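You operate a simulated robot arm through the tools that you are given. There is no shell and no other tool. Be economical: measure what you need, move in short steps, check, and stop when the job is done.

The job below is to be done with a simulated two-armed robot. You get a single attempt, and the scene is never put back.

JOB
Take the cap off the jar that says "pins" on the deck of the trolley and lay it down there. Take the coach bolt on the top of the far table and put it away on the top of the near table. Put two of the drive rollers from the top of the far table on the brown big washer. Put the short screw on the top of the cabinet. Open the middle drawer, take the long bush on the top of the far table and put it away in the inside of the middle drawer and shut the drawer again. Put the rusty ring on the table at the chalk line. Put the carton that says "tips" from the top of the far table on the table beside the pin block and the carton that says "chalk" on the table at the chalk line. Put the carton marked "fine filter" from the top of the far table on the grey round blank there. Take the tape case and leave it on the top of the welder. Do these in any order. Set down upright: short screw, carton, tape case.

The check looks at the end state, three seconds after you hand in, the way a careful person would. Anything else that was tipped, shoved, dropped, spilled or broken makes it a failure. Lids that push on must go on centred and level and be pressed home; caps that screw on are set level and turned clockwise until they are tight.

ROBOT AND FRAMES
Two 7-joint arms with two-finger parallel grippers on one trunk, on a base that drives. Base frame: it is fixed to the floor where the robot stands at the start and does not move with it; the origin is under the middle of the robot, x ahead of it, y to its left, z up. Lengths are in mm, angles in rad, forces in N, time in s.
The left shoulder is at the start at [60, 189, 1153], the right one opposite. With the tool pointing down near the work surface each hand reaches from about 100 to 620 mm from the robot's upright axis, wherever it stands, measured 20 degrees to its own side. Places, roughly: big washer (9x9x2 cm) [1400, 3000, 800]; coach bolt (9x3x3 cm) [1400, 2100, 800]; drive roller [1250, 2250, 750]; inside of the middle drawer [7200, 9500, 300]; long bush [1250, 4500, 750]; middle drawer [7000, 9500, 400]; orange carton, white carton [2250, 2250, 750]; pin jar, spacer jar [500, 250, 750]; purple carton, red carton, yellow carton [2250, 3500, 750]; round blank (12x12x1 cm) [2200, 2400, 800]; rusty ring (5x5x2 cm) [1400, 5400, 800]; short screw (8x8x20 cm) [1400, 4700, 900]; table at the chalk line [2400, 6700, 800]; table beside the pin block (26x16 cm) [1320, 7960, 780]; tape case [2250, 3000, 750]; top of the cabinet [-800, 4200, 700]; top of the near table [1800, 6400, 800]; top of the welder (12x44 cm) [-480, 5140, 700]. Payload 3.43 kg a hand.
The TCP of each hand is the grasp point between the finger pads, 30 mm short of the fingertips. In the tool frame z runs along the fingers and y along their closing line. The gripper opens to 94 mm. The fingers are 28 mm wide and 10 mm thick; the gripper's body (50 by 96 mm) begins 55 mm behind the TCP.
Orientation is told as [roll, pitch, yaw] about the base's x, y, z axes, in that order, counted from this pose: with the fingers straight down and closing along the base's y, the tool's x points along the base's -x, its y along +y and its z along -z.

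CONTROLS
- The arms move only by the tool play_rows. It takes "left_motion", "right_motion" or both (then of equal length, played together; a hand with none holds still); each is a list of rows, each an object (a shift or turn left out is 0, a gripper value left out holds the last) with "offset": the shift along the tool's x, y, z in units of 40 mm (1.0 is 40 mm), a list of three; "dr": the turn, a rotation vector about the tool's x, y, z in units of 8 degrees (1.0 is 8 degrees), a list of three; "jaw": the finger opening in mm, from 0 to 94. In form: [{"offset": [dx, dy, dz], "dr": [rx, ry, rz], "jaw": jaw}, ...]. A call has 1 to 20 rows; each row shifts and turns the commanded pose from where the row before left it, along the tool's axes as they then stand. A call with a number of a shift or a turn outside -1 to 1 is refused whole. Each row takes 0.2 s and may step no farther than 50 mm and 0.15 rad from the row before; otherwise, or with a gripper value out of range, the whole call is refused. A pose out of reach is approached as far as the arm can. The call stops where the force on the tool passes 40 N (or 10 N more than at its start, if that is more) or the arm is blocked; 0.2 s more then pass. The fingers move at their own pace (about 153 mm/s each) and stop on an object; they squeeze with about 35 N. The grip force told is the motor's: it shows also when the fingers shut on nothing. Time passes only in rows, and 0.2 s behind the last, so rows that do not move let the fingers close. The reply holds the time, the measured pose of the TCP, the force on the tool along the base axes, the opening and the grip force, in the units named above and with some noise, with the torque about the TCP (base axes, N m) and any sound that the robot's microphone picked up, and new pictures: "show" is both (left out), scene, wrist or none (wrist: the cameras of the hands that moved).
- Cameras (640 x 400 px; columns grow to the right, rows downward): "scene" is now at [6.2, 30, 1698.8]; the picture's right is [0.42, -0.91, 0.00], its down [-0.73, -0.34, -0.59] and it looks along [0.54, 0.25, -0.81] (base axes); focal length 254 px, centre (320, 200). "left" rides on the left gripper at [76, -14, -103] in its tool frame; the picture's right is [0.18, 0.98, 0.00], its down [-0.75, 0.14, -0.64] and it looks along [-0.63, 0.12, 0.77] (tool axes); focal length 243 px, centre (320, 200). "right" rides on the right gripper at [76, 14, -103] in its tool frame; the picture's right is [-0.18, 0.98, 0.00], its down [-0.75, -0.14, -0.64] and it looks along [-0.63, -0.12, 0.77] (tool axes); focal length 243 px, centre (320, 200). There is no depth. A picture from a camera that has moved, and an enlarged one, comes with that camera's place and axes in the base frame and with its lens.
- lift_body(by): slides the trunk up (or, below 0, down) by that many mm; the arms and the scene camera ride with it, the base frame stays. It gives what a move gives, with no picture.
- steer(legs): drives the robot by 1 to 6 legs, each [ahead, left, turn to the left] in mm, mm and rad, along the robot's own axes; the way and the turn of a leg run together, so that a leg with both is an arc; at most 1500 mm and 3.142 rad a leg. The arms and the cameras ride along, it lands a little off, and it stops where it bumps. It gives what a move gives, and a new picture of the scene camera.
- pan_tilt(pan, tilt): turns the head with the scene camera to pan (to the left, within 1.501 rad either way) and tilt (down, from -0.506 to 1.204), counted from straight ahead of the robot. It gives what a move gives, and a new picture of the scene camera.
- zoom(camera, box): a new picture of the part [left, top, right, bottom] of that camera's present view, enlarged. It takes no simulated time.
- finish_job(): hands the job in; it is judged then, once.

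Go step by step. Nothing tells you exact positions but the pictures and the camera data: compare them with the known pose of the tool, close in by small moves and look again before you grip or let go. The budget is 556 turns and 360 pictures, counting those below and the enlarged ones. Unless the task says otherwise, let go and move clear before handing in, and close with one line.

The tools are called by a JSON object that holds its "fn" and its "kwargs". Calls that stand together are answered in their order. play_rows: Moves the arms, as the interface text tells. Its arguments: {"type":"object","properties":{"left_motion":{"type":"array"},"right_motion":{"type":"array"},"show":{"type":"string","enum":["both","scene","wrist","none"]}},"required":[]} The other tools are called the same way: lift_body (by) slides the trunk up or down; steer (legs) drives the base; pan_tilt (pan, tilt) turns the head that bears the scene camera; zoom (camera, box) takes an enlarged picture of a part of a camera's view; finish_job () hands the job in.

At the start:

```text
time: 0.0
left_position: [308.0, 326.5, 1020.7]
left_orientation: [0.001, -0.002, 0.0]
left_ft_force: [0.2, -0.4, -0.5]
left_torque: [0.04, -0.01, -0.04]
left_finger_gap: 93.7
left_finger_force: 0.1
right_position: [347.9, -34.1, 1065.3]
right_orientation: [0.0, -0.001, 0.0]
right_ft_force: [0.2, -0.2, -0.2]
right_torque: [-0.01, -0.01, 0.01]
right_finger_gap: 94.0
right_finger_force: 0.1
trunk travel left (down, up): [-825.0, 165.0]
robot x, y, heading: [0.6, -1.9, 0.002]
head pan, tilt: [0.431, 0.937]
```

scene: 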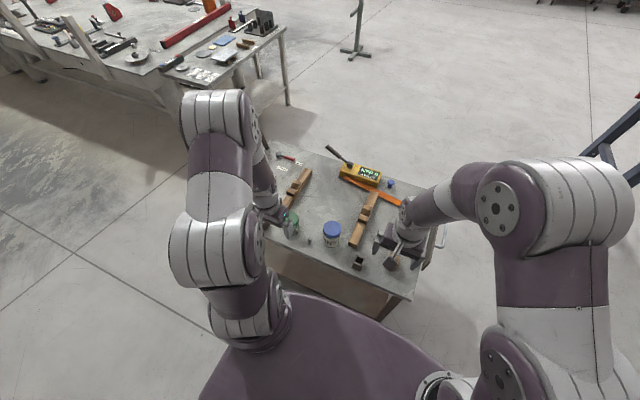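
right: 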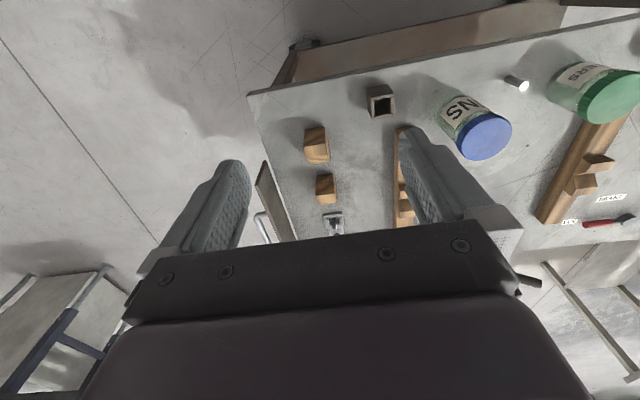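
left: 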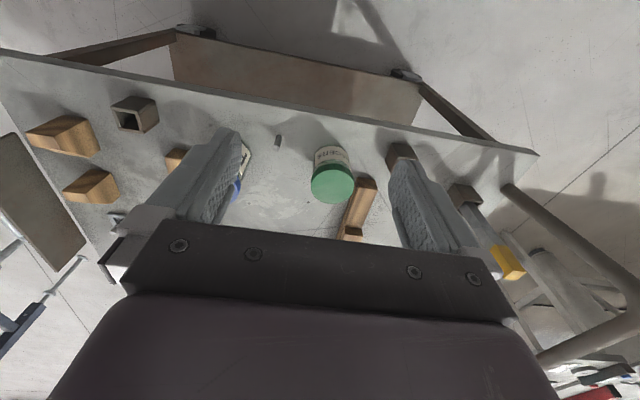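

I see the trolley ahead with a blue-capped jar (reads "...NS", probably pins) and a green-capped one ("...ERS", spacers). I'll zoom in to confirm and to locate them.

{"fn": "zoom", "kwargs": {"camera": "scene", "box": [250, 140, 450, 265]}}

{"fn": "zoom", "kwargs": {"camera": "right", "box": [360, 40, 640, 215]}}

```text
3.20 times, centred on (350, 202) of scene
camera zoom: at [6.2, 30.0, 1698.8], right [0.42, -0.91, 0.0], down [-0.73, -0.34, -0.59], along [0.54, 0.25, -0.81], focal length 811 px, centre (224, 192)
```

zoom: 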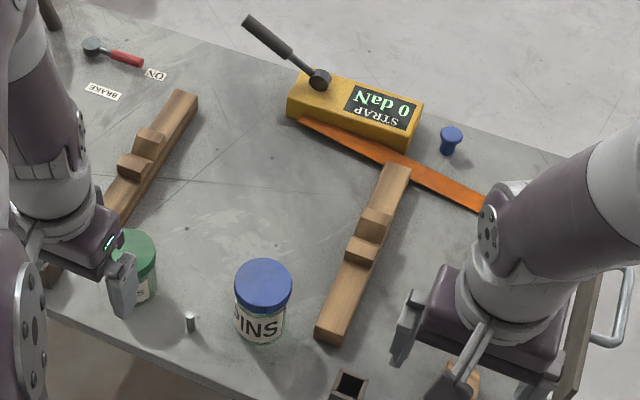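

```text
2.29 times, centred on (500, 128) of right
camera zoom: at [271.6, -18.8, 1165.9], right [0.18, 0.98, 0.0], down [0.75, -0.14, 0.64], along [0.63, -0.12, -0.77], focal length 555 px, centre (-91, 366)
```

zoom: 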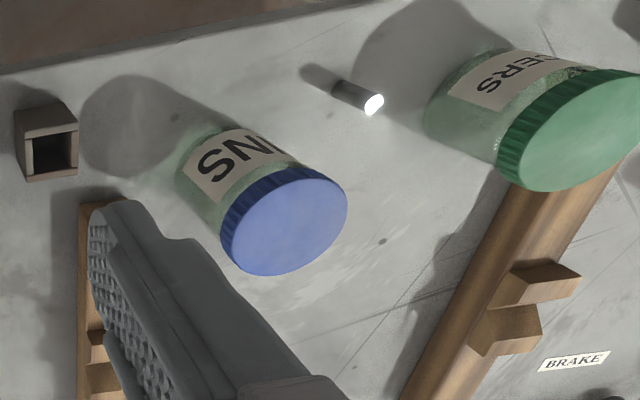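

The blue-capped jar reads PINS; its cap top triangulates to about (480, 196, 820). The left hand moves above it.

{"fn": "play_rows", "kwargs": {"left_motion": [{"offset": [-0.717, -0.542, 0.5]}, {"offset": [-0.717, -0.542, 0.5]}, {"offset": [-0.717, -0.542, 0.5]}, {"offset": [-0.717, -0.542, 0.5]}, {"offset": [-0.717, -0.542, 0.5]}, {"offset": [-0.717, -0.542, 0.5]}], "show": "both"}}

```text
time: 1.4
left_position: [479.9, 197.0, 901.9]
left_orientation: [0.002, 0.001, 0.0]
left_ft_force: [0.8, -0.2, 0.4]
left_torque: [0.0, 0.02, -0.01]
left_finger_gap: 94.1
left_finger_force: 0.0
right_position: [347.8, -34.5, 1064.8]
right_orientation: [0.001, 0.002, -0.001]
right_ft_force: [0.3, -0.7, 0.7]
right_torque: [-0.01, 0.02, 0.01]
right_finger_gap: 93.8
right_finger_force: 0.1
trunk travel left (down, up): [-825.0, 165.0]
robot x, y, heading: [2.0, -1.3, 0.001]
head pan, tilt: [0.431, 0.937]
camera scene: at [7.8, 29.2, 1698.8], right [0.42, -0.91, 0.0], down [-0.73, -0.34, -0.59], along [0.54, 0.25, -0.81], focal length 254 px, centre (320, 200)
camera left: at [404.7, 184.8, 1004.6], right [-0.18, 0.98, 0.0], down [0.75, 0.14, 0.64], along [0.63, 0.12, -0.77], focal length 243 px, centre (320, 200)
```

scene: 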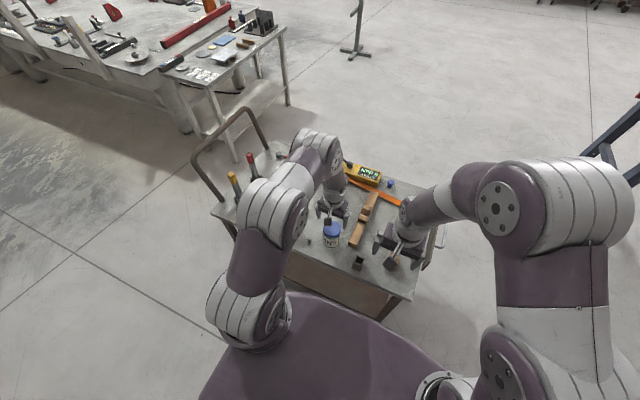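
left: 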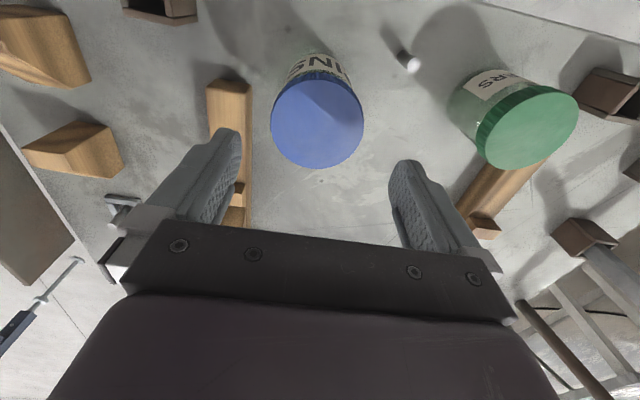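

The cap is centred below the hand. Descend to z≈812 and close on the cap.

{"fn": "play_rows", "kwargs": {"left_motion": [{"offset": [0, 0, 0.75]}, {"offset": [0, 0, 0.75]}, {"offset": [0, 0, 0.75]}, {"jaw": 55}, {"jaw": 55}, {"jaw": 55}], "show": "wrist"}}

```text
time: 2.8
left_position: [479.7, 195.8, 811.6]
left_orientation: [0.002, -0.001, -0.001]
left_ft_force: [1.1, 0.2, 1.0]
left_torque: [0.08, -0.06, -0.02]
left_finger_gap: 69.2
left_finger_force: 35.0
right_position: [347.7, -33.9, 1064.5]
right_orientation: [0.0, 0.002, 0.001]
right_ft_force: [-0.3, -1.3, 0.4]
right_torque: [-0.01, -0.01, -0.07]
right_finger_gap: 94.0
right_finger_force: 0.1
trunk travel left (down, up): [-825.0, 165.0]
robot x, y, heading: [-0.9, -4.4, -0.001]
head pan, tilt: [0.431, 0.937]
camera left: at [403.8, 183.3, 913.6], right [-0.18, 0.98, 0.0], down [0.75, 0.14, 0.64], along [0.63, 0.12, -0.77], focal length 243 px, centre (320, 200)
```

left: 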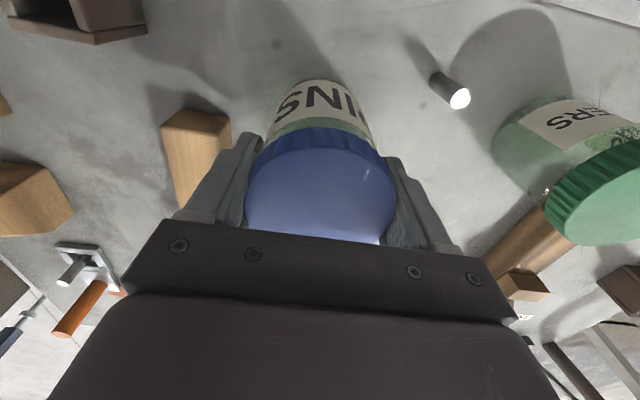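

Gripped. Turn counter-clockwise (seen from above) a bit and watch whether the label turns with it.

{"fn": "play_rows", "kwargs": {"left_motion": [{"dr": [0, 0, -1]}, {"dr": [0, 0, -1]}, {"dr": [0, 0, -1]}, {"dr": [0, 0, -1]}], "show": "both"}}

```text
time: 3.8
left_position: [479.4, 195.5, 810.6]
left_orientation: [0.0, 0.0, 0.562]
left_ft_force: [0.2, -0.7, -0.2]
left_torque: [0.1, -0.01, 0.0]
left_finger_gap: 69.7
left_finger_force: 35.0
right_position: [347.6, -33.9, 1063.7]
right_orientation: [-0.001, 0.003, 0.001]
right_ft_force: [0.0, -0.7, 0.7]
right_torque: [0.01, 0.0, -0.01]
right_finger_gap: 93.9
right_finger_force: 0.1
trunk travel left (down, up): [-825.0, 165.0]
robot x, y, heading: [-2.2, 5.1, 0.001]
head pan, tilt: [0.431, 0.937]
camera scene: at [6.4, 30.0, 1698.8], right [0.42, -0.91, 0.0], down [-0.73, -0.34, -0.59], along [0.54, 0.25, -0.81], focal length 254 px, centre (320, 200)
camera left: at [422.9, 145.4, 913.7], right [-0.68, 0.73, 0.0], down [0.56, 0.52, 0.64], along [0.47, 0.44, -0.77], focal length 243 px, centre (320, 200)
```

scene: 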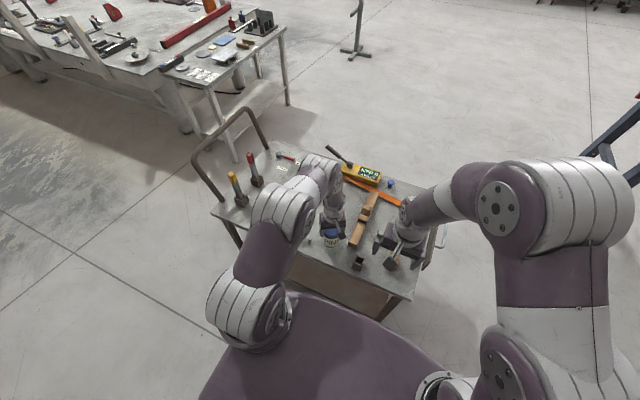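
left: 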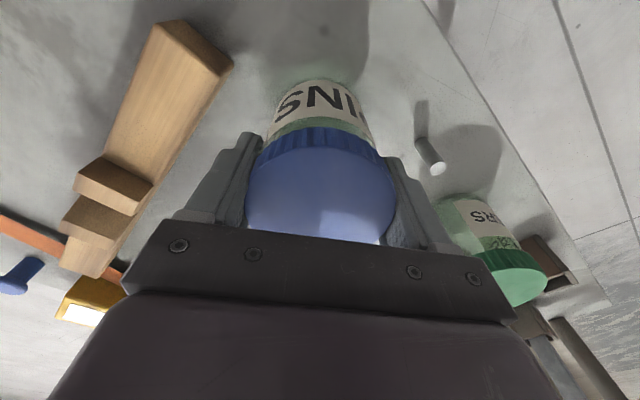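

The jar turns along with the cap, so the other hand must hold it. I turn it back, let go, lift, and shift the robot a bit left so the right arm can reach the jar body from the front.

{"fn": "play_rows", "kwargs": {"left_motion": [{"dr": [0, 0, 1]}, {"dr": [0, 0, 1]}, {"dr": [0, 0, 1]}, {"dr": [0, 0, 1]}, {"jaw": 94}, {"jaw": 94}, {"offset": [0, 0, -1]}, {"offset": [0, 0, -1]}, {"offset": [0, 0, -1]}, {"offset": [0, 0, -1]}], "show": "none"}}

{"fn": "steer", "kwargs": {"legs": [[0, 130, 0]]}}

```text
time: 6.0
left_position: [479.3, 196.4, 970.6]
left_orientation: [0.002, 0.001, 0.001]
left_ft_force: [-0.3, 0.5, -0.1]
left_torque: [-0.03, -0.04, 0.01]
left_finger_gap: 94.1
left_finger_force: 0.1
right_position: [346.3, -33.5, 1065.1]
right_orientation: [0.0, 0.001, 0.001]
right_ft_force: [0.2, -0.6, 0.2]
right_torque: [-0.02, 0.01, 0.01]
right_finger_gap: 94.1
right_finger_force: 0.0
trunk travel left (down, up): [-825.0, 165.0]
robot x, y, heading: [3.5, 0.9, 0.0]
head pan, tilt: [0.431, 0.937]
```

```text
time: 7.3
left_position: [479.4, 322.9, 969.5]
left_orientation: [0.003, -0.001, -0.001]
left_ft_force: [0.0, 0.0, 0.2]
left_torque: [-0.02, 0.05, 0.01]
left_finger_gap: 94.2
left_finger_force: 0.0
right_position: [348.1, 93.8, 1064.4]
right_orientation: [-0.001, 0.002, 0.001]
right_ft_force: [-0.6, -0.4, 0.3]
right_torque: [0.01, 0.04, 0.03]
right_finger_gap: 94.1
right_finger_force: 0.0
trunk travel left (down, up): [-825.0, 165.0]
robot x, y, heading: [-0.9, 131.4, 0.0]
head pan, tilt: [0.431, 0.937]
camera scene: at [6.3, 156.2, 1698.8], right [0.42, -0.91, 0.0], down [-0.73, -0.34, -0.59], along [0.54, 0.25, -0.81], focal length 254 px, centre (320, 200)
```

scene: 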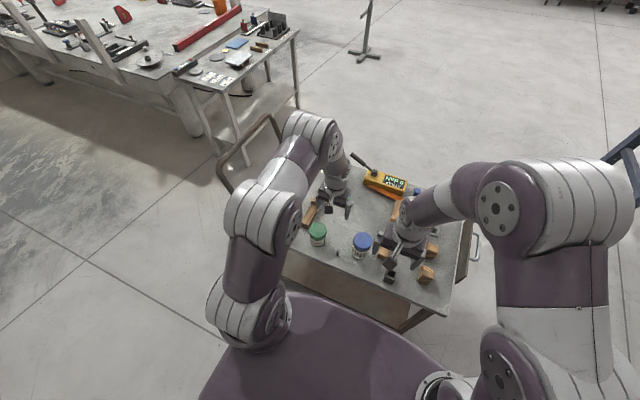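

Rotate the right hand to point forward (64°) and bring it to a pre-grasp in front of the jar.

{"fn": "play_rows", "kwargs": {"right_motion": [{"dr": [0, -1, 0]}, {"dr": [0, -1, 0]}, {"dr": [0, -1, 0]}, {"dr": [0, -1, 0]}, {"dr": [0, -1, 0]}, {"dr": [0, -1, 0]}, {"dr": [0, -1, 0]}, {"dr": [0, -1, 0]}, {"offset": [0.775, 0.364, 0.52]}, {"offset": [0.775, 0.364, 0.52]}, {"offset": [0.775, 0.364, 0.52]}, {"offset": [0.775, 0.364, 0.52]}, {"offset": [0.775, 0.364, 0.52]}, {"offset": [0.775, 0.364, 0.52]}, {"offset": [0.775, 0.364, 0.52]}], "show": "both"}}

```text
time: 10.7
left_position: [480.8, 323.8, 969.5]
left_orientation: [0.002, -0.001, 0.0]
left_ft_force: [-1.6, -0.2, 0.8]
left_torque: [0.02, -0.01, 0.02]
left_finger_gap: 94.0
left_finger_force: 0.0
right_position: [430.8, 214.3, 862.2]
right_orientation: [0.22, -1.09, -0.287]
right_ft_force: [0.3, 0.0, -0.1]
right_torque: [0.01, -0.01, 0.0]
right_finger_gap: 93.9
right_finger_force: 0.0
right hand out of reach, approached as far as the arm can: row 8, 10, 11
trunk travel left (down, up): [-825.0, 165.0]
robot x, y, heading: [-0.8, 127.4, 0.002]
head pan, tilt: [0.431, 0.937]
stopped in row 15 (right hand): the arm was blocked; the commanded pose is now the measured one
camera scene: at [5.2, 157.3, 1698.8], right [0.42, -0.91, 0.0], down [-0.73, -0.34, -0.59], along [0.54, 0.25, -0.81], focal length 254 px, centre (320, 200)
camera right: at [306.4, 243.9, 841.2], right [0.17, 0.95, 0.26], down [-0.25, -0.22, 0.94], along [0.95, -0.23, 0.2], focal length 243 px, centre (320, 200)
```

scene: 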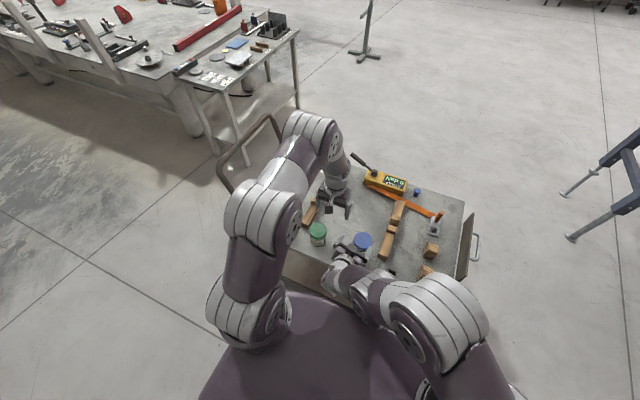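
right: 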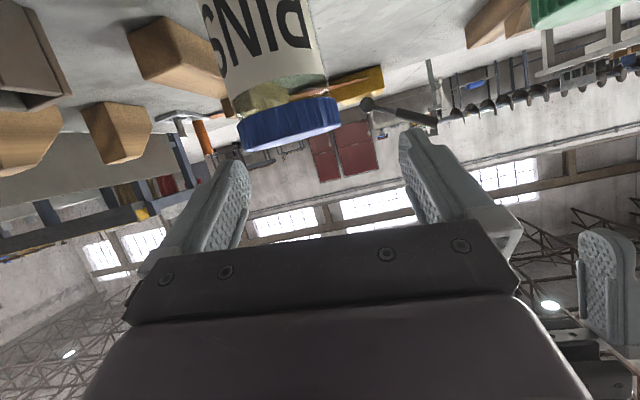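

The arm gets blocked working so close to the body. I'll undo, back the robot off about 110 mm and lower the trunk so that both arms have a better geometry.

{"fn": "play_rows", "kwargs": {"right_motion": [{"offset": [-0.775, -0.364, -0.52]}, {"offset": [-0.775, -0.364, -0.52]}, {"offset": [-0.775, -0.364, -0.52]}, {"offset": [-0.775, -0.364, -0.52]}, {"offset": [-0.775, -0.364, -0.52]}, {"offset": [-0.775, -0.364, -0.52]}], "left_motion": [{"offset": [0, 0, -0.7]}, {"offset": [0, 0, -0.7]}, {"offset": [0, 0, -0.7]}, {"offset": [0, 0, -0.7]}, {"offset": [0, 0, -0.7]}, {"offset": [0, 0, -0.7]}], "show": "none"}}

{"fn": "steer", "kwargs": {"legs": [[-120, 0, 0]]}}

{"fn": "lift_body", "kwargs": {"by": -150}}

```text
time: 12.1
left_position: [479.2, 321.7, 1140.2]
left_orientation: [0.003, 0.0, 0.001]
left_ft_force: [-1.4, -0.2, -0.3]
left_torque: [0.01, 0.02, 0.01]
left_finger_gap: 94.0
left_finger_force: 0.1
right_position: [391.0, 109.5, 1074.9]
right_orientation: [0.216, -1.091, -0.284]
right_ft_force: [-0.3, -0.3, -0.7]
right_torque: [0.0, 0.01, 0.01]
right_finger_gap: 93.8
right_finger_force: 0.0
trunk travel left (down, up): [-825.0, 165.0]
robot x, y, heading: [-0.9, 128.3, -0.003]
head pan, tilt: [0.431, 0.937]
```

```text
time: 13.3
left_position: [362.4, 322.3, 1138.4]
left_orientation: [0.002, -0.001, -0.002]
left_ft_force: [0.0, 0.3, -1.0]
left_torque: [-0.01, 0.01, 0.0]
left_finger_gap: 94.0
left_finger_force: 0.0
right_position: [272.5, 109.7, 1073.4]
right_orientation: [0.213, -1.089, -0.282]
right_ft_force: [-0.1, 0.2, -0.1]
right_torque: [0.02, 0.02, -0.04]
right_finger_gap: 93.8
right_finger_force: 0.0
trunk travel left (down, up): [-825.0, 165.0]
robot x, y, heading: [-115.4, 129.0, -0.001]
head pan, tilt: [0.431, 0.937]
camera scene: at [-110.7, 157.8, 1698.8], right [0.42, -0.91, 0.0], down [-0.73, -0.34, -0.59], along [0.54, 0.25, -0.81], focal length 254 px, centre (320, 200)
```

scene: 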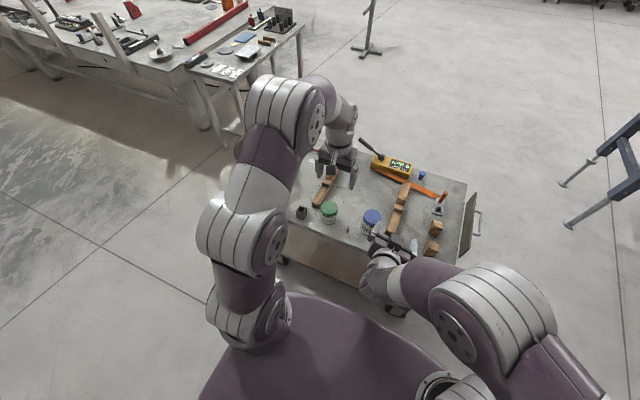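

```text
time: 15.1
left_position: [362.0, 322.4, 989.0]
left_orientation: [0.002, 0.0, -0.002]
left_ft_force: [0.3, -0.8, 0.0]
left_torque: [-0.06, 0.0, -0.02]
left_finger_gap: 94.0
left_finger_force: 0.0
right_position: [273.7, 110.4, 924.6]
right_orientation: [0.215, -1.091, -0.283]
right_ft_force: [-0.3, -1.1, -0.5]
right_torque: [0.04, 0.01, 0.0]
right_finger_gap: 94.0
right_finger_force: 0.0
trunk travel left (down, up): [-675.0, 315.0]
robot x, y, heading: [-118.5, 128.8, 0.001]
head pan, tilt: [0.431, 0.937]
```

Geometry is roomier now. Level the right hand and bring it to the pre-grasp in front of the jar at about (384, 196, 805).

{"fn": "play_rows", "kwargs": {"right_motion": [{"dr": [-0.27, -0.07, -0.94]}, {"offset": [0.296, 0.43, 0.762]}, {"offset": [0.296, 0.43, 0.762]}, {"offset": [0.296, 0.43, 0.762]}, {"offset": [0.296, 0.43, 0.762]}, {"offset": [0.296, 0.43, 0.762]}], "show": "both"}}

```text
time: 16.4
left_position: [363.1, 322.2, 988.7]
left_orientation: [0.0, 0.0, -0.001]
left_ft_force: [0.1, 0.7, 0.5]
left_torque: [-0.01, 0.03, -0.01]
left_finger_gap: 93.9
left_finger_force: 0.0
right_position: [385.5, 198.1, 801.8]
right_orientation: [-0.005, -1.115, 0.005]
right_ft_force: [0.4, 0.3, 0.5]
right_torque: [-0.03, 0.02, 0.0]
right_finger_gap: 94.2
right_finger_force: 0.0
trunk travel left (down, up): [-675.0, 315.0]
robot x, y, heading: [-115.6, 128.5, 0.002]
head pan, tilt: [0.431, 0.937]
camera scene: at [-110.6, 158.4, 1548.8], right [0.42, -0.91, 0.0], down [-0.73, -0.34, -0.59], along [0.54, 0.25, -0.81], focal length 254 px, centre (320, 200)
camera right: at [260.1, 212.9, 777.4], right [0.08, 0.98, 0.16], down [-0.24, -0.14, 0.96], along [0.97, -0.12, 0.23], focal length 243 px, centre (320, 200)
```

scene: 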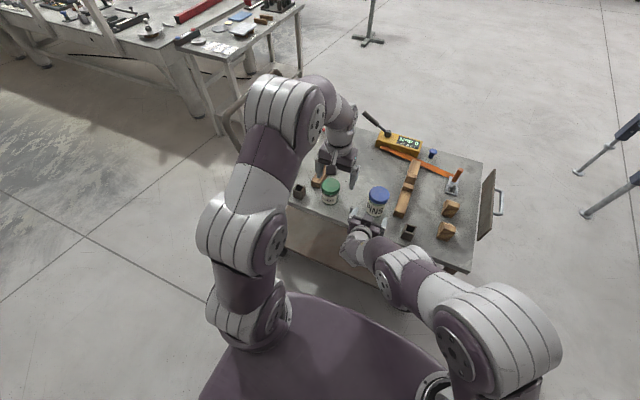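
right: 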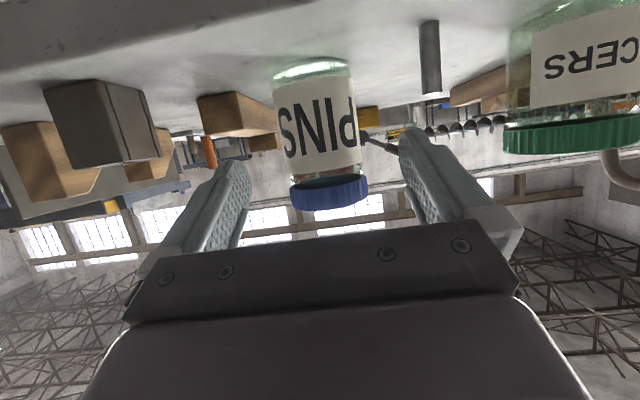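

Well aligned. Advance along the fingers 106 mm and close on the jar body.

{"fn": "play_rows", "kwargs": {"right_motion": [{"offset": [0, -0.05, 0.88]}, {"offset": [0, -0.03, 0.88]}, {"offset": [0, 0, 0.88]}, {"jaw": 50}, {"jaw": 50}, {"jaw": 50}], "show": "both"}}

```text
time: 17.9
left_position: [361.7, 323.9, 987.7]
left_orientation: [0.002, 0.0, -0.001]
left_ft_force: [-0.4, 0.7, 0.0]
left_torque: [-0.02, 0.01, -0.02]
left_finger_gap: 93.8
left_finger_force: 0.1
right_position: [479.4, 192.9, 756.4]
right_orientation: [-0.005, -1.114, 0.004]
right_ft_force: [0.4, 0.1, 0.4]
right_torque: [-0.04, 0.02, 0.02]
right_finger_gap: 71.6
right_finger_force: 34.9
trunk travel left (down, up): [-675.0, 315.0]
robot x, y, heading: [-118.5, 130.1, -0.004]
head pan, tilt: [0.431, 0.937]
camera scene: at [-111.6, 157.7, 1548.8], right [0.42, -0.91, 0.0], down [-0.73, -0.34, -0.59], along [0.54, 0.25, -0.81], focal length 254 px, centre (320, 200)
camera right: at [353.5, 206.7, 732.7], right [0.08, 0.98, 0.16], down [-0.24, -0.14, 0.96], along [0.97, -0.12, 0.23], focal length 243 px, centre (320, 200)
```

scene: 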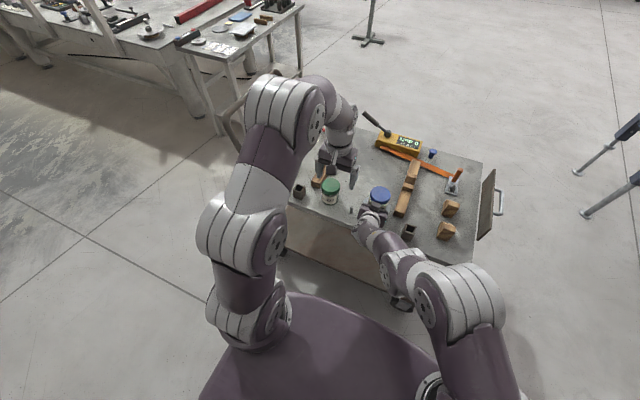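
right: 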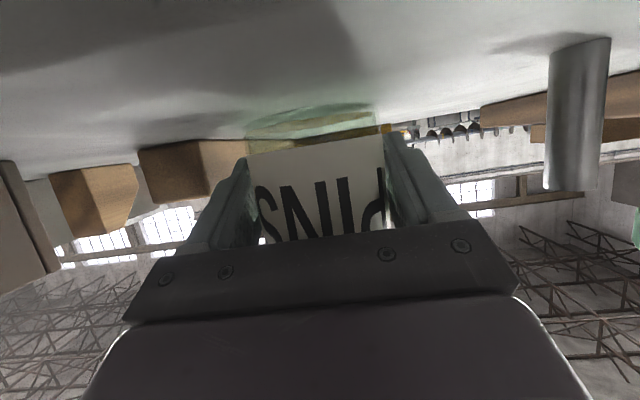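

Jar held (71.6 mm). Bring the left hand above the cap and pre-rotate it -30°.

{"fn": "play_rows", "kwargs": {"left_motion": [{"offset": [-0.59, -0.65, 0.25]}, {"offset": [-0.59, -0.65, 0.25]}, {"offset": [-0.59, -0.65, 0.25]}, {"offset": [-0.59, -0.65, 0.25]}, {"offset": [-0.59, -0.65, 0.25]}, {"dr": [0, 0, 0.94]}, {"dr": [0, 0, 0.94]}, {"dr": [0, 0, 0.94]}, {"dr": [0, 0, 0.94]}], "show": "both"}}

```text
time: 19.9
left_position: [454.3, 198.9, 923.3]
left_orientation: [0.001, -0.001, -0.529]
left_ft_force: [0.7, -0.5, -0.2]
left_torque: [0.0, 0.02, -0.01]
left_finger_gap: 93.9
left_finger_force: 0.0
left hand out of reach, approached as far as the arm can: row 4, 5
right_position: [479.3, 191.9, 756.3]
right_orientation: [-0.003, -1.112, 0.005]
right_ft_force: [-0.4, 0.3, 0.0]
right_torque: [-0.05, -0.03, 0.03]
right_finger_gap: 71.4
right_finger_force: 35.0
trunk travel left (down, up): [-675.0, 315.0]
robot x, y, heading: [-117.3, 127.4, -0.005]
head pan, tilt: [0.431, 0.937]
camera scene: at [-111.7, 157.8, 1548.8], right [0.42, -0.91, 0.0], down [-0.73, -0.34, -0.59], along [0.54, 0.25, -0.81], focal length 254 px, centre (320, 200)
camera left: at [380.7, 226.5, 1025.7], right [0.34, 0.94, 0.0], down [0.72, -0.26, 0.64], along [0.61, -0.22, -0.77], focal length 243 px, centre (320, 200)
```

scene: 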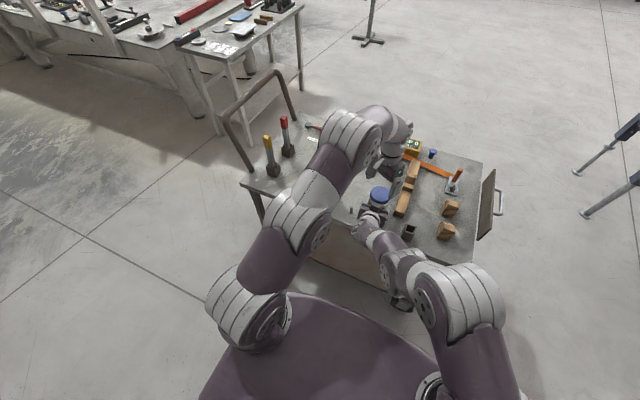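
left: 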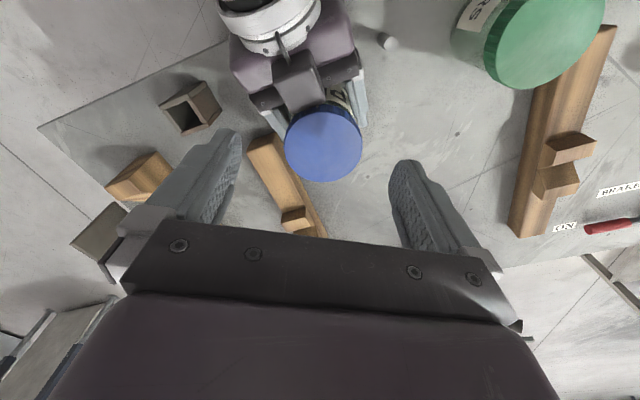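

The left arm falls about 25 mm short. I release the jar, back the right hand off, drive 45 mm forward, and regrip.

{"fn": "play_rows", "kwargs": {"right_motion": [{"jaw": 94}, {"jaw": 94}, {"offset": [0, 0, -0.9]}, {"offset": [0, 0, -0.9]}, {"offset": [0, 0, -0.9]}], "show": "none"}}

{"fn": "steer", "kwargs": {"legs": [[45, 0, 0]]}}

```text
time: 21.1
left_position: [453.8, 198.2, 924.0]
left_orientation: [0.002, -0.002, -0.526]
left_ft_force: [-0.4, 0.5, 0.2]
left_torque: [-0.01, -0.01, 0.01]
left_finger_gap: 94.1
left_finger_force: 0.1
right_position: [380.0, 192.2, 805.8]
right_orientation: [-0.005, -1.113, 0.005]
right_ft_force: [-0.2, -0.5, 0.3]
right_torque: [0.02, -0.04, -0.03]
right_finger_gap: 94.2
right_finger_force: 0.0
trunk travel left (down, up): [-675.0, 315.0]
robot x, y, heading: [-115.8, 128.4, -0.002]
head pan, tilt: [0.431, 0.937]
```

```text
time: 22.0
left_position: [500.2, 197.5, 923.0]
left_orientation: [0.0, 0.002, -0.528]
left_ft_force: [0.8, 0.7, 0.1]
left_torque: [-0.01, 0.01, 0.0]
left_finger_gap: 93.9
left_finger_force: 0.1
right_position: [428.2, 191.9, 805.4]
right_orientation: [-0.007, -1.11, 0.004]
right_ft_force: [0.7, -0.7, -0.4]
right_torque: [-0.01, -0.01, 0.0]
right_finger_gap: 93.9
right_finger_force: 0.0
trunk travel left (down, up): [-675.0, 315.0]
robot x, y, heading: [-70.8, 126.7, -0.001]
head pan, tilt: [0.431, 0.937]
camera scene: at [-64.7, 157.6, 1548.8], right [0.42, -0.91, 0.0], down [-0.73, -0.34, -0.59], along [0.54, 0.25, -0.81], focal length 254 px, centre (320, 200)
```

scene: 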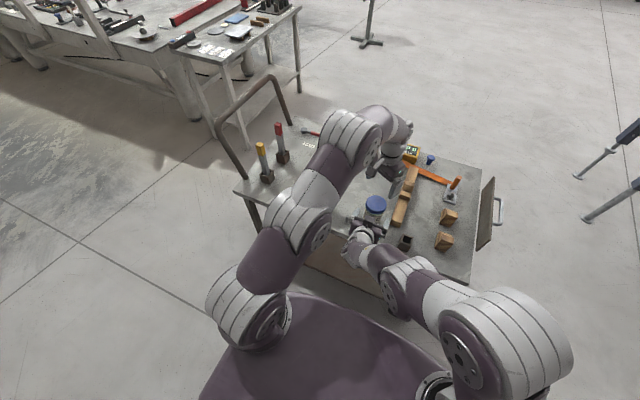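

Bring the right hand back onto the jar body.

{"fn": "play_rows", "kwargs": {"right_motion": [{"offset": [0.293, 0.02, 0.76]}, {"offset": [0.293, 0.02, 0.76]}, {}, {"jaw": 50}, {"jaw": 50}, {"jaw": 50}], "left_motion": [{"offset": [0.35, 0.2, 0.3]}, {"offset": [0.1, 0.1, 0.3]}, {}, {}, {}, {}], "show": "wrist"}}

```text
time: 23.4
left_position: [488.7, 216.8, 899.0]
left_orientation: [0.0, 0.001, -0.528]
left_ft_force: [-0.9, 0.0, -0.2]
left_torque: [-0.04, 0.01, -0.02]
left_finger_gap: 93.9
left_finger_force: 0.2
right_position: [471.0, 191.8, 757.9]
right_orientation: [-0.005, -1.113, 0.007]
right_ft_force: [-0.1, -0.3, 0.1]
right_torque: [0.01, -0.01, 0.01]
right_finger_gap: 69.6
right_finger_force: 35.2
trunk travel left (down, up): [-675.0, 315.0]
robot x, y, heading: [-73.1, 130.5, 0.0]
head pan, tilt: [0.431, 0.937]
camera right: at [346.1, 206.9, 733.4], right [0.08, 0.98, 0.16], down [-0.24, -0.14, 0.96], along [0.97, -0.12, 0.23], focal length 243 px, centre (320, 200)
camera left: at [415.9, 243.9, 1002.1], right [0.34, 0.94, 0.0], down [0.72, -0.26, 0.64], along [0.61, -0.21, -0.77], focal length 243 px, centre (320, 200)
```

right: 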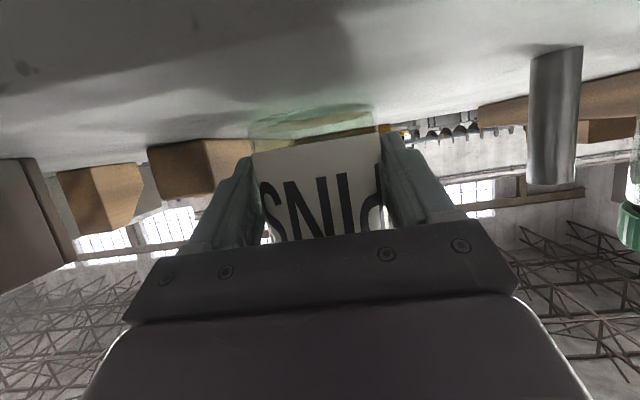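
left: 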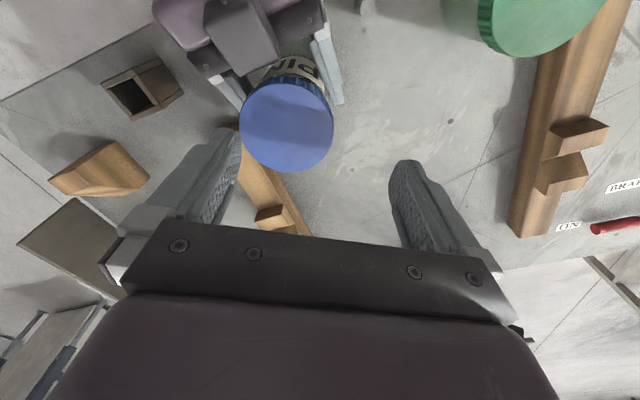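

Cap at about (481.5, 194). Centre the left hand over it, descend to z≈823, close and turn counter-clockwise.

{"fn": "play_rows", "kwargs": {"left_motion": [{"offset": [-0.13, -0.575, 0]}, {"offset": [0, 0, 0.95]}, {"offset": [0, 0, 0.95]}, {"jaw": 55}, {"jaw": 55}, {"jaw": 55}], "show": "both"}}

```text
time: 24.8
left_position: [483.5, 193.5, 824.3]
left_orientation: [-0.001, -0.001, -0.526]
left_ft_force: [-8.7, -20.2, 7.9]
left_torque: [-0.66, 0.44, 0.11]
left_finger_gap: 69.2
left_finger_force: 35.1
right_position: [470.7, 193.2, 757.6]
right_orientation: [-0.004, -1.114, 0.008]
right_ft_force: [9.1, 18.5, -7.5]
right_torque: [-0.61, 0.23, 0.12]
right_finger_gap: 68.9
right_finger_force: 34.7
trunk travel left (down, up): [-675.0, 315.0]
robot x, y, heading: [-74.7, 127.0, -0.003]
head pan, tilt: [0.431, 0.937]
camera scene: at [-66.0, 157.6, 1548.8], right [0.42, -0.91, 0.0], down [-0.73, -0.34, -0.59], along [0.54, 0.25, -0.81], focal length 254 px, centre (320, 200)
camera left: at [410.3, 221.6, 927.1], right [0.34, 0.94, 0.0], down [0.72, -0.26, 0.64], along [0.61, -0.22, -0.77], focal length 243 px, centre (320, 200)
```

scene: 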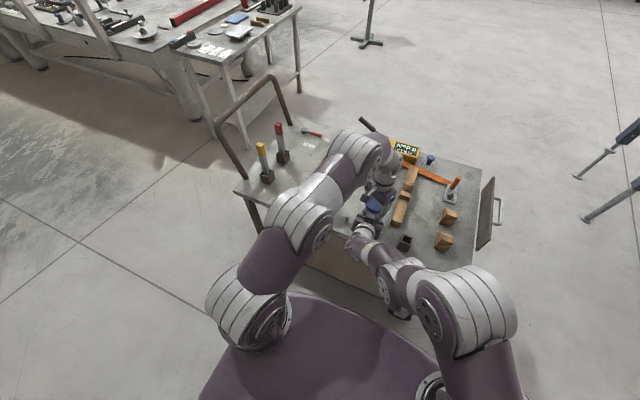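
left: 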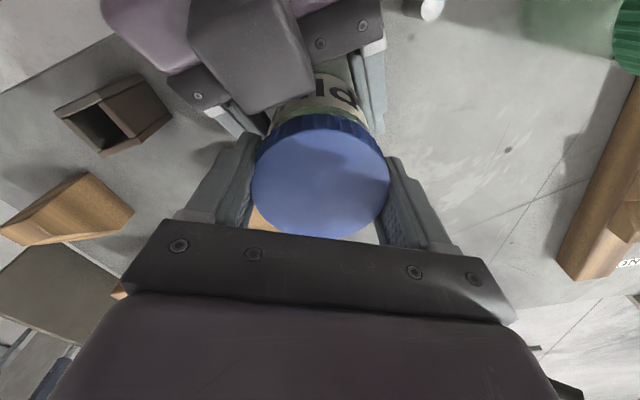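

{"fn": "play_rows", "kwargs": {"left_motion": [{"offset": [0, -0.04, 0]}, {"dr": [0, 0, -1]}, {"dr": [0, 0, -1]}, {"dr": [0, 0, -1]}, {"dr": [0, 0, -1]}, {"dr": [0, 0, -1]}, {"dr": [0, 0, -1]}, {"dr": [0, 0, -1]}], "show": "wrist"}}

```text
time: 26.6
left_position: [482.7, 194.0, 825.1]
left_orientation: [-0.001, -0.002, 0.453]
left_ft_force: [2.8, -16.6, 20.6]
left_torque: [-0.22, 0.09, -0.03]
left_finger_gap: 69.1
left_finger_force: 35.3
right_position: [471.4, 192.5, 757.9]
right_orientation: [-0.005, -1.113, 0.005]
right_ft_force: [-0.1, 19.9, -7.5]
right_torque: [-0.4, -0.19, 0.19]
right_finger_gap: 68.7
right_finger_force: 34.9
trunk travel left (down, up): [-675.0, 315.0]
robot x, y, heading: [-70.6, 127.7, -0.003]
head pan, tilt: [0.431, 0.937]
camera left: at [419.6, 149.3, 926.9], right [-0.6, 0.8, 0.0], down [0.61, 0.46, 0.64], along [0.52, 0.38, -0.76], focal length 243 px, centre (320, 200)
```

left: 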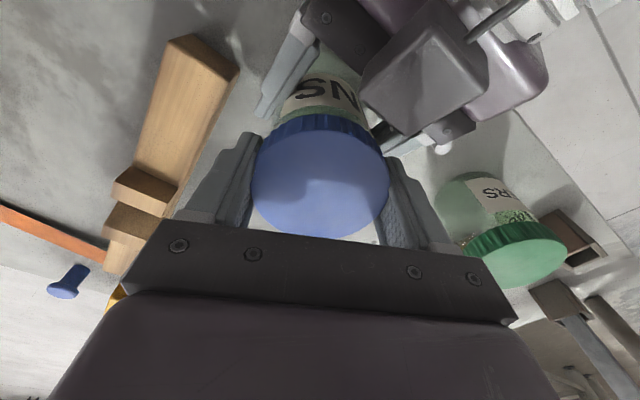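

The label stayed and the cap turned; it pushes up as it unscrews. Another stroke with regrip.

{"fn": "play_rows", "kwargs": {"left_motion": [{"jaw": 90}, {"jaw": 90}, {"offset": [0, 0, -0.6]}, {"dr": [0, 0, 1]}, {"dr": [0, 0, 1]}, {"dr": [0, 0, 1]}, {"dr": [0, 0, 1]}, {"dr": [0, 0, 1]}, {"dr": [0, 0, 1]}, {"dr": [0, 0, 1]}, {"offset": [0, -0.04, 0.57]}, {"jaw": 55}, {"jaw": 55}, {"dr": [0, 0, -1]}, {"dr": [0, 0, -1]}, {"dr": [0, 0, -1]}, {"dr": [0, 0, -1]}, {"dr": [0, 0, -1]}, {"dr": [0, 0, -1]}, {"dr": [0, 0, -1]}], "show": "wrist"}}

```text
time: 30.8
left_position: [480.8, 191.9, 824.2]
left_orientation: [0.0, -0.001, 0.453]
left_ft_force: [-7.4, -4.0, 11.1]
left_torque: [0.19, 0.21, -0.03]
left_finger_gap: 70.0
left_finger_force: 35.3
right_position: [470.9, 191.9, 758.6]
right_orientation: [-0.006, -1.115, 0.006]
right_ft_force: [6.0, 2.5, -8.3]
right_torque: [-0.34, 0.41, 0.06]
right_finger_gap: 68.1
right_finger_force: 34.7
trunk travel left (down, up): [-675.0, 315.0]
robot x, y, heading: [-73.8, 128.0, -0.001]
head pan, tilt: [0.431, 0.937]
camera left: at [418.8, 147.5, 927.2], right [-0.6, 0.8, 0.0], down [0.61, 0.46, 0.64], along [0.52, 0.38, -0.77], focal length 243 px, centre (320, 200)
```

left: 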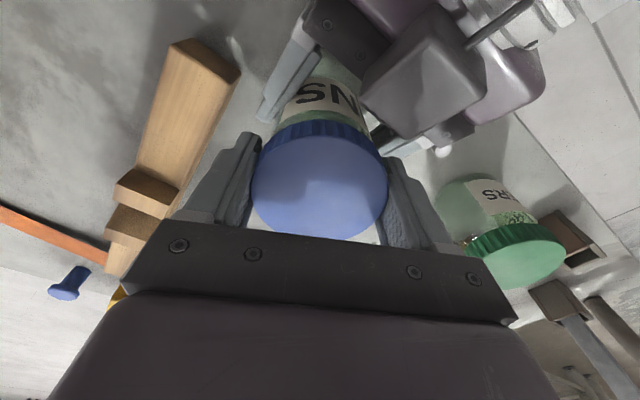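

Third stroke.

{"fn": "play_rows", "kwargs": {"left_motion": [{"jaw": 90}, {"jaw": 90}, {"offset": [0, 0, -0.6]}, {"dr": [0, 0, 1]}, {"dr": [0, 0, 1]}, {"dr": [0, 0, 1]}, {"dr": [0, 0, 1]}, {"dr": [0, 0, 1]}, {"dr": [0, 0, 1]}, {"dr": [0, 0, 1]}, {"offset": [0, 0, 0.56]}, {"jaw": 55}, {"jaw": 55}, {"dr": [0, 0, -1]}, {"dr": [0, 0, -1]}, {"dr": [0, 0, -1]}, {"dr": [0, 0, -1]}, {"dr": [0, 0, -1]}, {"dr": [0, 0, -1]}, {"dr": [0, 0, -1]}], "show": "none"}}

{"fn": "play_rows", "kwargs": {"left_motion": [{"offset": [0, 0, -0.08]}, {}], "show": "wrist"}}

```text
time: 35.0
left_position: [481.5, 191.4, 824.5]
left_orientation: [-0.001, -0.001, 0.454]
left_ft_force: [-8.6, -1.4, 14.3]
left_torque: [0.0, 0.33, -0.01]
left_finger_gap: 70.8
left_finger_force: 35.4
right_position: [471.0, 193.5, 758.1]
right_orientation: [-0.006, -1.113, 0.008]
right_ft_force: [9.0, 0.2, -11.3]
right_torque: [-0.07, 0.43, 0.02]
right_finger_gap: 68.0
right_finger_force: 34.8
trunk travel left (down, up): [-675.0, 315.0]
robot x, y, heading: [-73.5, 127.2, -0.003]
head pan, tilt: [0.431, 0.937]
```

```text
time: 35.6
left_position: [481.6, 192.8, 830.5]
left_orientation: [-0.001, -0.003, 0.45]
left_ft_force: [19.7, 1.6, -18.6]
left_torque: [-0.02, -0.3, -0.01]
left_finger_gap: 70.9
left_finger_force: 34.9
right_position: [472.7, 193.3, 759.5]
right_orientation: [-0.004, -1.116, 0.004]
right_ft_force: [-19.9, -2.3, 17.2]
right_torque: [0.05, -1.27, -0.02]
right_finger_gap: 67.7
right_finger_force: 35.1
trunk travel left (down, up): [-675.0, 315.0]
robot x, y, heading: [-75.7, 130.1, -0.003]
head pan, tilt: [0.431, 0.937]
camera left: at [419.6, 148.0, 931.4], right [-0.59, 0.8, 0.0], down [0.61, 0.46, 0.64], along [0.52, 0.38, -0.76], focal length 243 px, centre (320, 200)
```

left: 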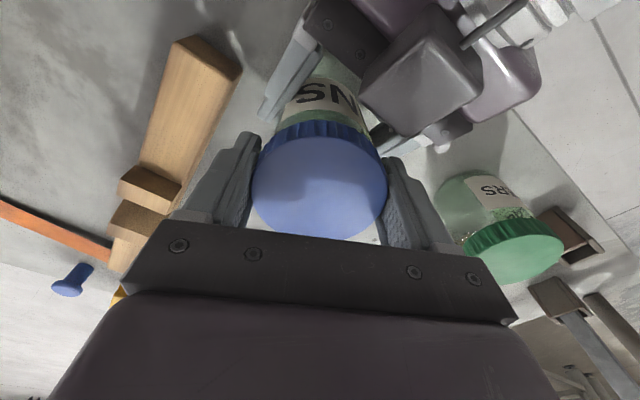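

Still threaded after ~168°. Ease back down and continue with more strokes.

{"fn": "play_rows", "kwargs": {"left_motion": [{"offset": [0, 0, 0.09]}, {"jaw": 90}, {"jaw": 90}, {"offset": [0, 0, -0.6]}, {"dr": [0, 0, 1]}, {"dr": [0, 0, 1]}, {"dr": [0, 0, 1]}, {"dr": [0, 0, 1]}, {"dr": [0, 0, 1]}, {"dr": [0, 0, 1]}, {"dr": [0, 0, 1]}, {"offset": [0, 0, 0.54]}, {"jaw": 55}, {"jaw": 55}, {}], "show": "wrist"}}

{"fn": "play_rows", "kwargs": {"left_motion": [{"dr": [0, 0, -1]}, {"dr": [0, 0, -1]}, {"dr": [0, 0, -1]}, {"dr": [0, 0, -1]}, {"dr": [0, 0, -1]}, {"dr": [0, 0, -1]}, {"dr": [0, 0, -1]}], "show": "none"}}

{"fn": "play_rows", "kwargs": {"left_motion": [{"jaw": 90}, {"jaw": 90}, {"offset": [0, 0, -0.6]}, {"dr": [0, 0, 1]}, {"dr": [0, 0, 1]}, {"dr": [0, 0, 1]}, {"dr": [0, 0, 1]}, {"dr": [0, 0, 1]}, {"dr": [0, 0, 1]}, {"dr": [0, 0, 1]}, {"offset": [0, 0, 0.56]}, {"jaw": 55}, {"jaw": 55}, {"dr": [0, 0, -1]}, {"dr": [0, 0, -1]}, {"dr": [0, 0, -1]}, {"dr": [0, 0, -1]}, {"dr": [0, 0, -1]}, {"dr": [0, 0, -1]}, {"dr": [0, 0, -1]}], "show": "wrist"}}

```text
time: 38.8
left_position: [482.0, 192.8, 828.7]
left_orientation: [0.003, 0.0, -0.527]
left_ft_force: [1.2, 13.9, 0.0]
left_torque: [0.18, -0.02, 0.08]
left_finger_gap: 70.3
left_finger_force: 35.0
right_position: [471.4, 190.6, 757.1]
right_orientation: [-0.004, -1.113, 0.002]
right_ft_force: [-2.2, -14.2, 0.9]
right_torque: [0.92, -0.15, -0.19]
right_finger_gap: 67.6
right_finger_force: 34.8
trunk travel left (down, up): [-675.0, 315.0]
robot x, y, heading: [-72.7, 126.1, -0.001]
head pan, tilt: [0.431, 0.937]
camera left: at [408.7, 220.4, 930.6], right [0.34, 0.94, 0.0], down [0.72, -0.26, 0.64], along [0.61, -0.21, -0.77], focal length 243 px, centre (320, 200)
```

left: 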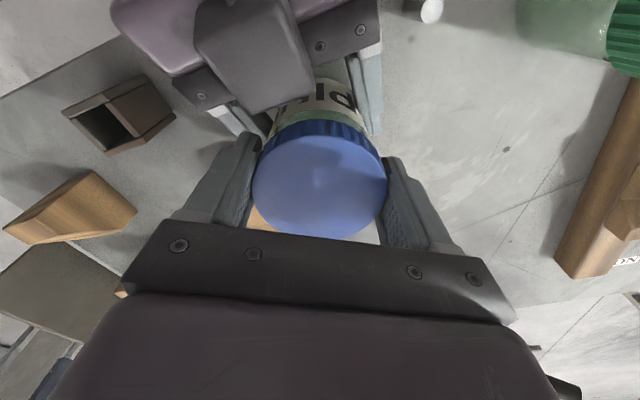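

```text
time: 40.4
left_position: [480.7, 191.5, 828.3]
left_orientation: [0.0, -0.002, 0.453]
left_ft_force: [5.6, 4.0, 1.5]
left_torque: [0.14, -0.1, -0.04]
left_finger_gap: 70.2
left_finger_force: 34.7
right_position: [471.5, 192.7, 758.8]
right_orientation: [-0.005, -1.116, 0.007]
right_ft_force: [-6.3, -4.2, -0.9]
right_torque: [0.14, -0.27, -0.03]
right_finger_gap: 67.7
right_finger_force: 34.8
trunk travel left (down, up): [-675.0, 315.0]
robot x, y, heading: [-73.4, 126.7, -0.001]
head pan, tilt: [0.431, 0.937]
```

```text
time: 44.6
left_position: [482.4, 191.6, 829.4]
left_orientation: [-0.001, -0.001, 0.455]
left_ft_force: [2.7, -0.1, -1.5]
left_torque: [-0.04, 0.02, -0.01]
left_finger_gap: 70.2
left_finger_force: 34.9
right_position: [471.5, 193.1, 757.2]
right_orientation: [-0.005, -1.114, 0.007]
right_ft_force: [-1.9, -0.1, 0.6]
right_torque: [-0.05, -0.14, 0.04]
right_finger_gap: 67.3
right_finger_force: 34.9
trunk travel left (down, up): [-675.0, 315.0]
robot x, y, heading: [-74.7, 126.4, -0.0]
head pan, tilt: [0.431, 0.937]
camera left: at [419.4, 147.3, 931.7], right [-0.6, 0.8, 0.0], down [0.61, 0.46, 0.64], along [0.52, 0.38, -0.77], focal length 243 px, centre (320, 200)
```

left: 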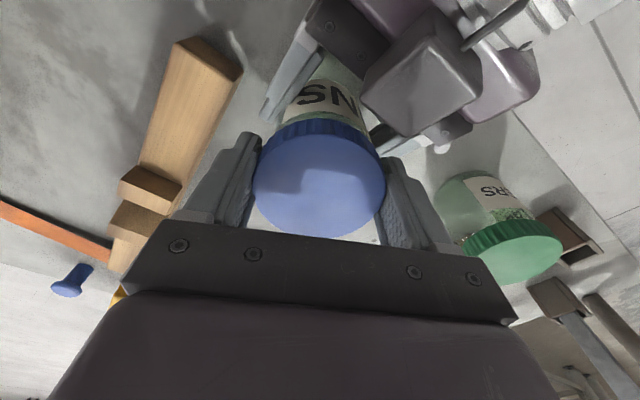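

Forces have dropped to about nothing; try lifting.

{"fn": "play_rows", "kwargs": {"left_motion": [{"offset": [0, 0, -0.15]}, {"offset": [0, 0, -0.15]}, {}], "show": "wrist"}}

```text
time: 45.4
left_position: [481.7, 191.9, 841.1]
left_orientation: [0.001, -0.003, 0.451]
left_ft_force: [0.7, -0.5, 0.3]
left_torque: [0.0, -0.01, 0.04]
left_finger_gap: 70.1
left_finger_force: 35.3
right_position: [471.7, 191.4, 757.4]
right_orientation: [-0.006, -1.113, 0.006]
right_ft_force: [-0.6, 0.3, 0.5]
right_torque: [0.02, -0.01, 0.0]
right_finger_gap: 67.2
right_finger_force: 35.0
trunk travel left (down, up): [-675.0, 315.0]
robot x, y, heading: [-73.5, 128.8, 0.001]
head pan, tilt: [0.431, 0.937]
camera left: at [419.3, 147.3, 944.2], right [-0.59, 0.8, 0.0], down [0.62, 0.45, 0.64], along [0.52, 0.38, -0.77], focal length 243 px, centre (320, 200)
```

left: 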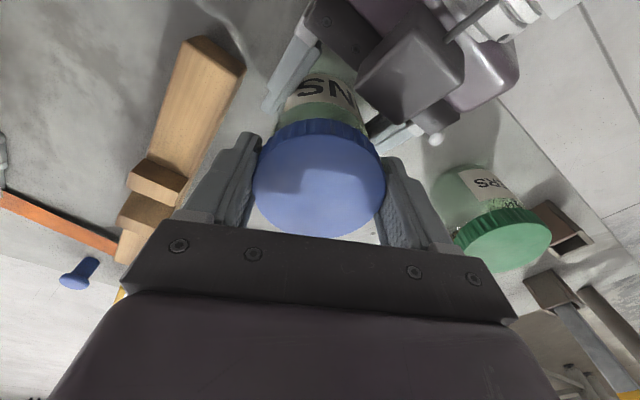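

The cap is off. Lift it clear, release the jar, withdraw the right hand to the side and back to pointing down.

{"fn": "play_rows", "kwargs": {"left_motion": [{"offset": [0, 0, -1]}, {"offset": [0, 0, -1]}, {}, {}, {}, {}, {}, {}, {}, {}, {}, {}, {}, {}, {}, {}, {}, {}, {}, {}], "right_motion": [{"jaw": 94}, {"jaw": 94}, {"offset": [0, 0, -0.9]}, {"offset": [0, 0, -0.9]}, {"offset": [0, 0, -0.9]}, {"offset": [-0.8, -0.7, 0]}, {"offset": [-0.8, -0.7, 0]}, {"offset": [-0.8, -0.7, 0]}, {"offset": [-0.5, -0.7, -0.5]}, {"offset": [-0.5, -0.7, -0.5]}, {"offset": [0, -0.7, 0]}, {"offset": [0, -0.7, 0]}, {"dr": [0, 1, 0]}, {"dr": [0, 1, 0]}, {"dr": [0, 1, 0]}, {"dr": [0, 1, 0]}, {"dr": [0, 1, 0]}, {"dr": [0, 1, 0]}, {"dr": [0, 1, 0]}, {"dr": [0, 1, 0]}], "show": "scene"}}

```text
time: 49.6
left_position: [482.2, 192.8, 922.7]
left_orientation: [0.0, -0.001, 0.451]
left_ft_force: [-0.3, 0.4, -0.1]
left_torque: [0.01, -0.01, 0.0]
left_finger_gap: 70.2
left_finger_force: 34.7
right_position: [386.8, -15.0, 926.8]
right_orientation: [-0.056, -0.295, -0.006]
right_ft_force: [-0.2, 0.3, 1.1]
right_torque: [-0.01, 0.02, 0.0]
right_finger_gap: 94.1
right_finger_force: 0.2
right hand out of reach, approached as far as the arm can: row 17, 18, 19, 20
trunk travel left (down, up): [-675.0, 315.0]
robot x, y, heading: [-71.6, 129.6, 0.001]
head pan, tilt: [0.431, 0.937]
camera scene: at [-66.5, 157.4, 1548.8], right [0.42, -0.91, 0.0], down [-0.73, -0.33, -0.59], along [0.54, 0.25, -0.81], focal length 254 px, centre (320, 200)
```

scene: 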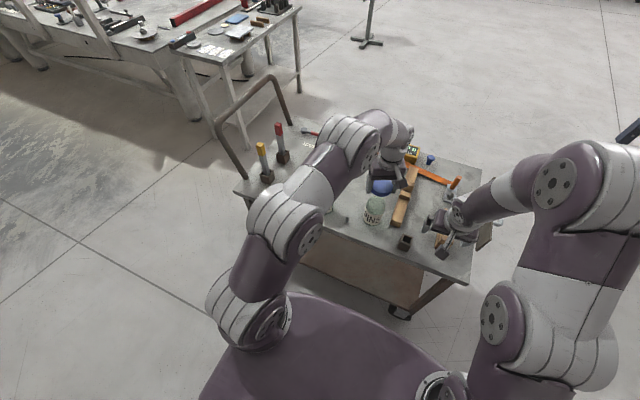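

Jar is open and standing. Drive forward 65 mm so the left hand reaches the open deck area at about (570, 280).

{"fn": "steer", "kwargs": {"legs": [[65, 0, 0]]}}

{"fn": "zoom", "kwargs": {"camera": "scene", "box": [200, 100, 520, 300]}}

```text
time: 50.5
left_position: [549.3, 192.1, 920.1]
left_orientation: [0.002, -0.001, 0.452]
left_ft_force: [-0.4, -0.2, -0.3]
left_torque: [0.0, 0.03, 0.0]
left_finger_gap: 70.0
left_finger_force: 35.7
right_position: [452.6, -17.2, 925.7]
right_orientation: [-0.057, -0.295, -0.005]
right_ft_force: [0.6, -0.2, -0.5]
right_torque: [0.02, -0.02, -0.01]
right_finger_gap: 94.1
right_finger_force: 0.1
trunk travel left (down, up): [-675.0, 315.0]
robot x, y, heading: [-7.5, 129.9, -0.002]
head pan, tilt: [0.431, 0.937]
camera scene: at [0.4, 157.5, 1548.8], right [0.41, -0.91, 0.0], down [-0.73, -0.33, -0.59], along [0.54, 0.25, -0.81], focal length 254 px, centre (320, 200)
```

scene: 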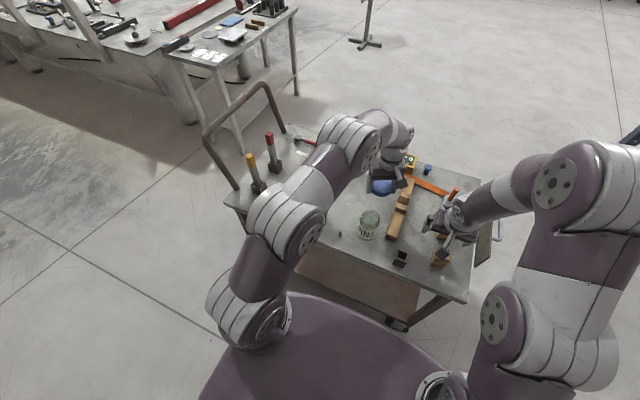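

```text
2.00 times, centred on (360, 200) of scene
camera zoom: at [0.4, 157.5, 1548.8], right [0.41, -0.91, 0.0], down [-0.73, -0.33, -0.59], along [0.54, 0.25, -0.81], focal length 507 px, centre (240, 200)
```

zoom: 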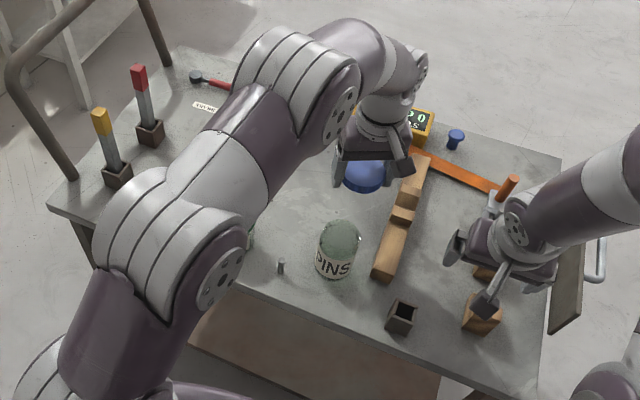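

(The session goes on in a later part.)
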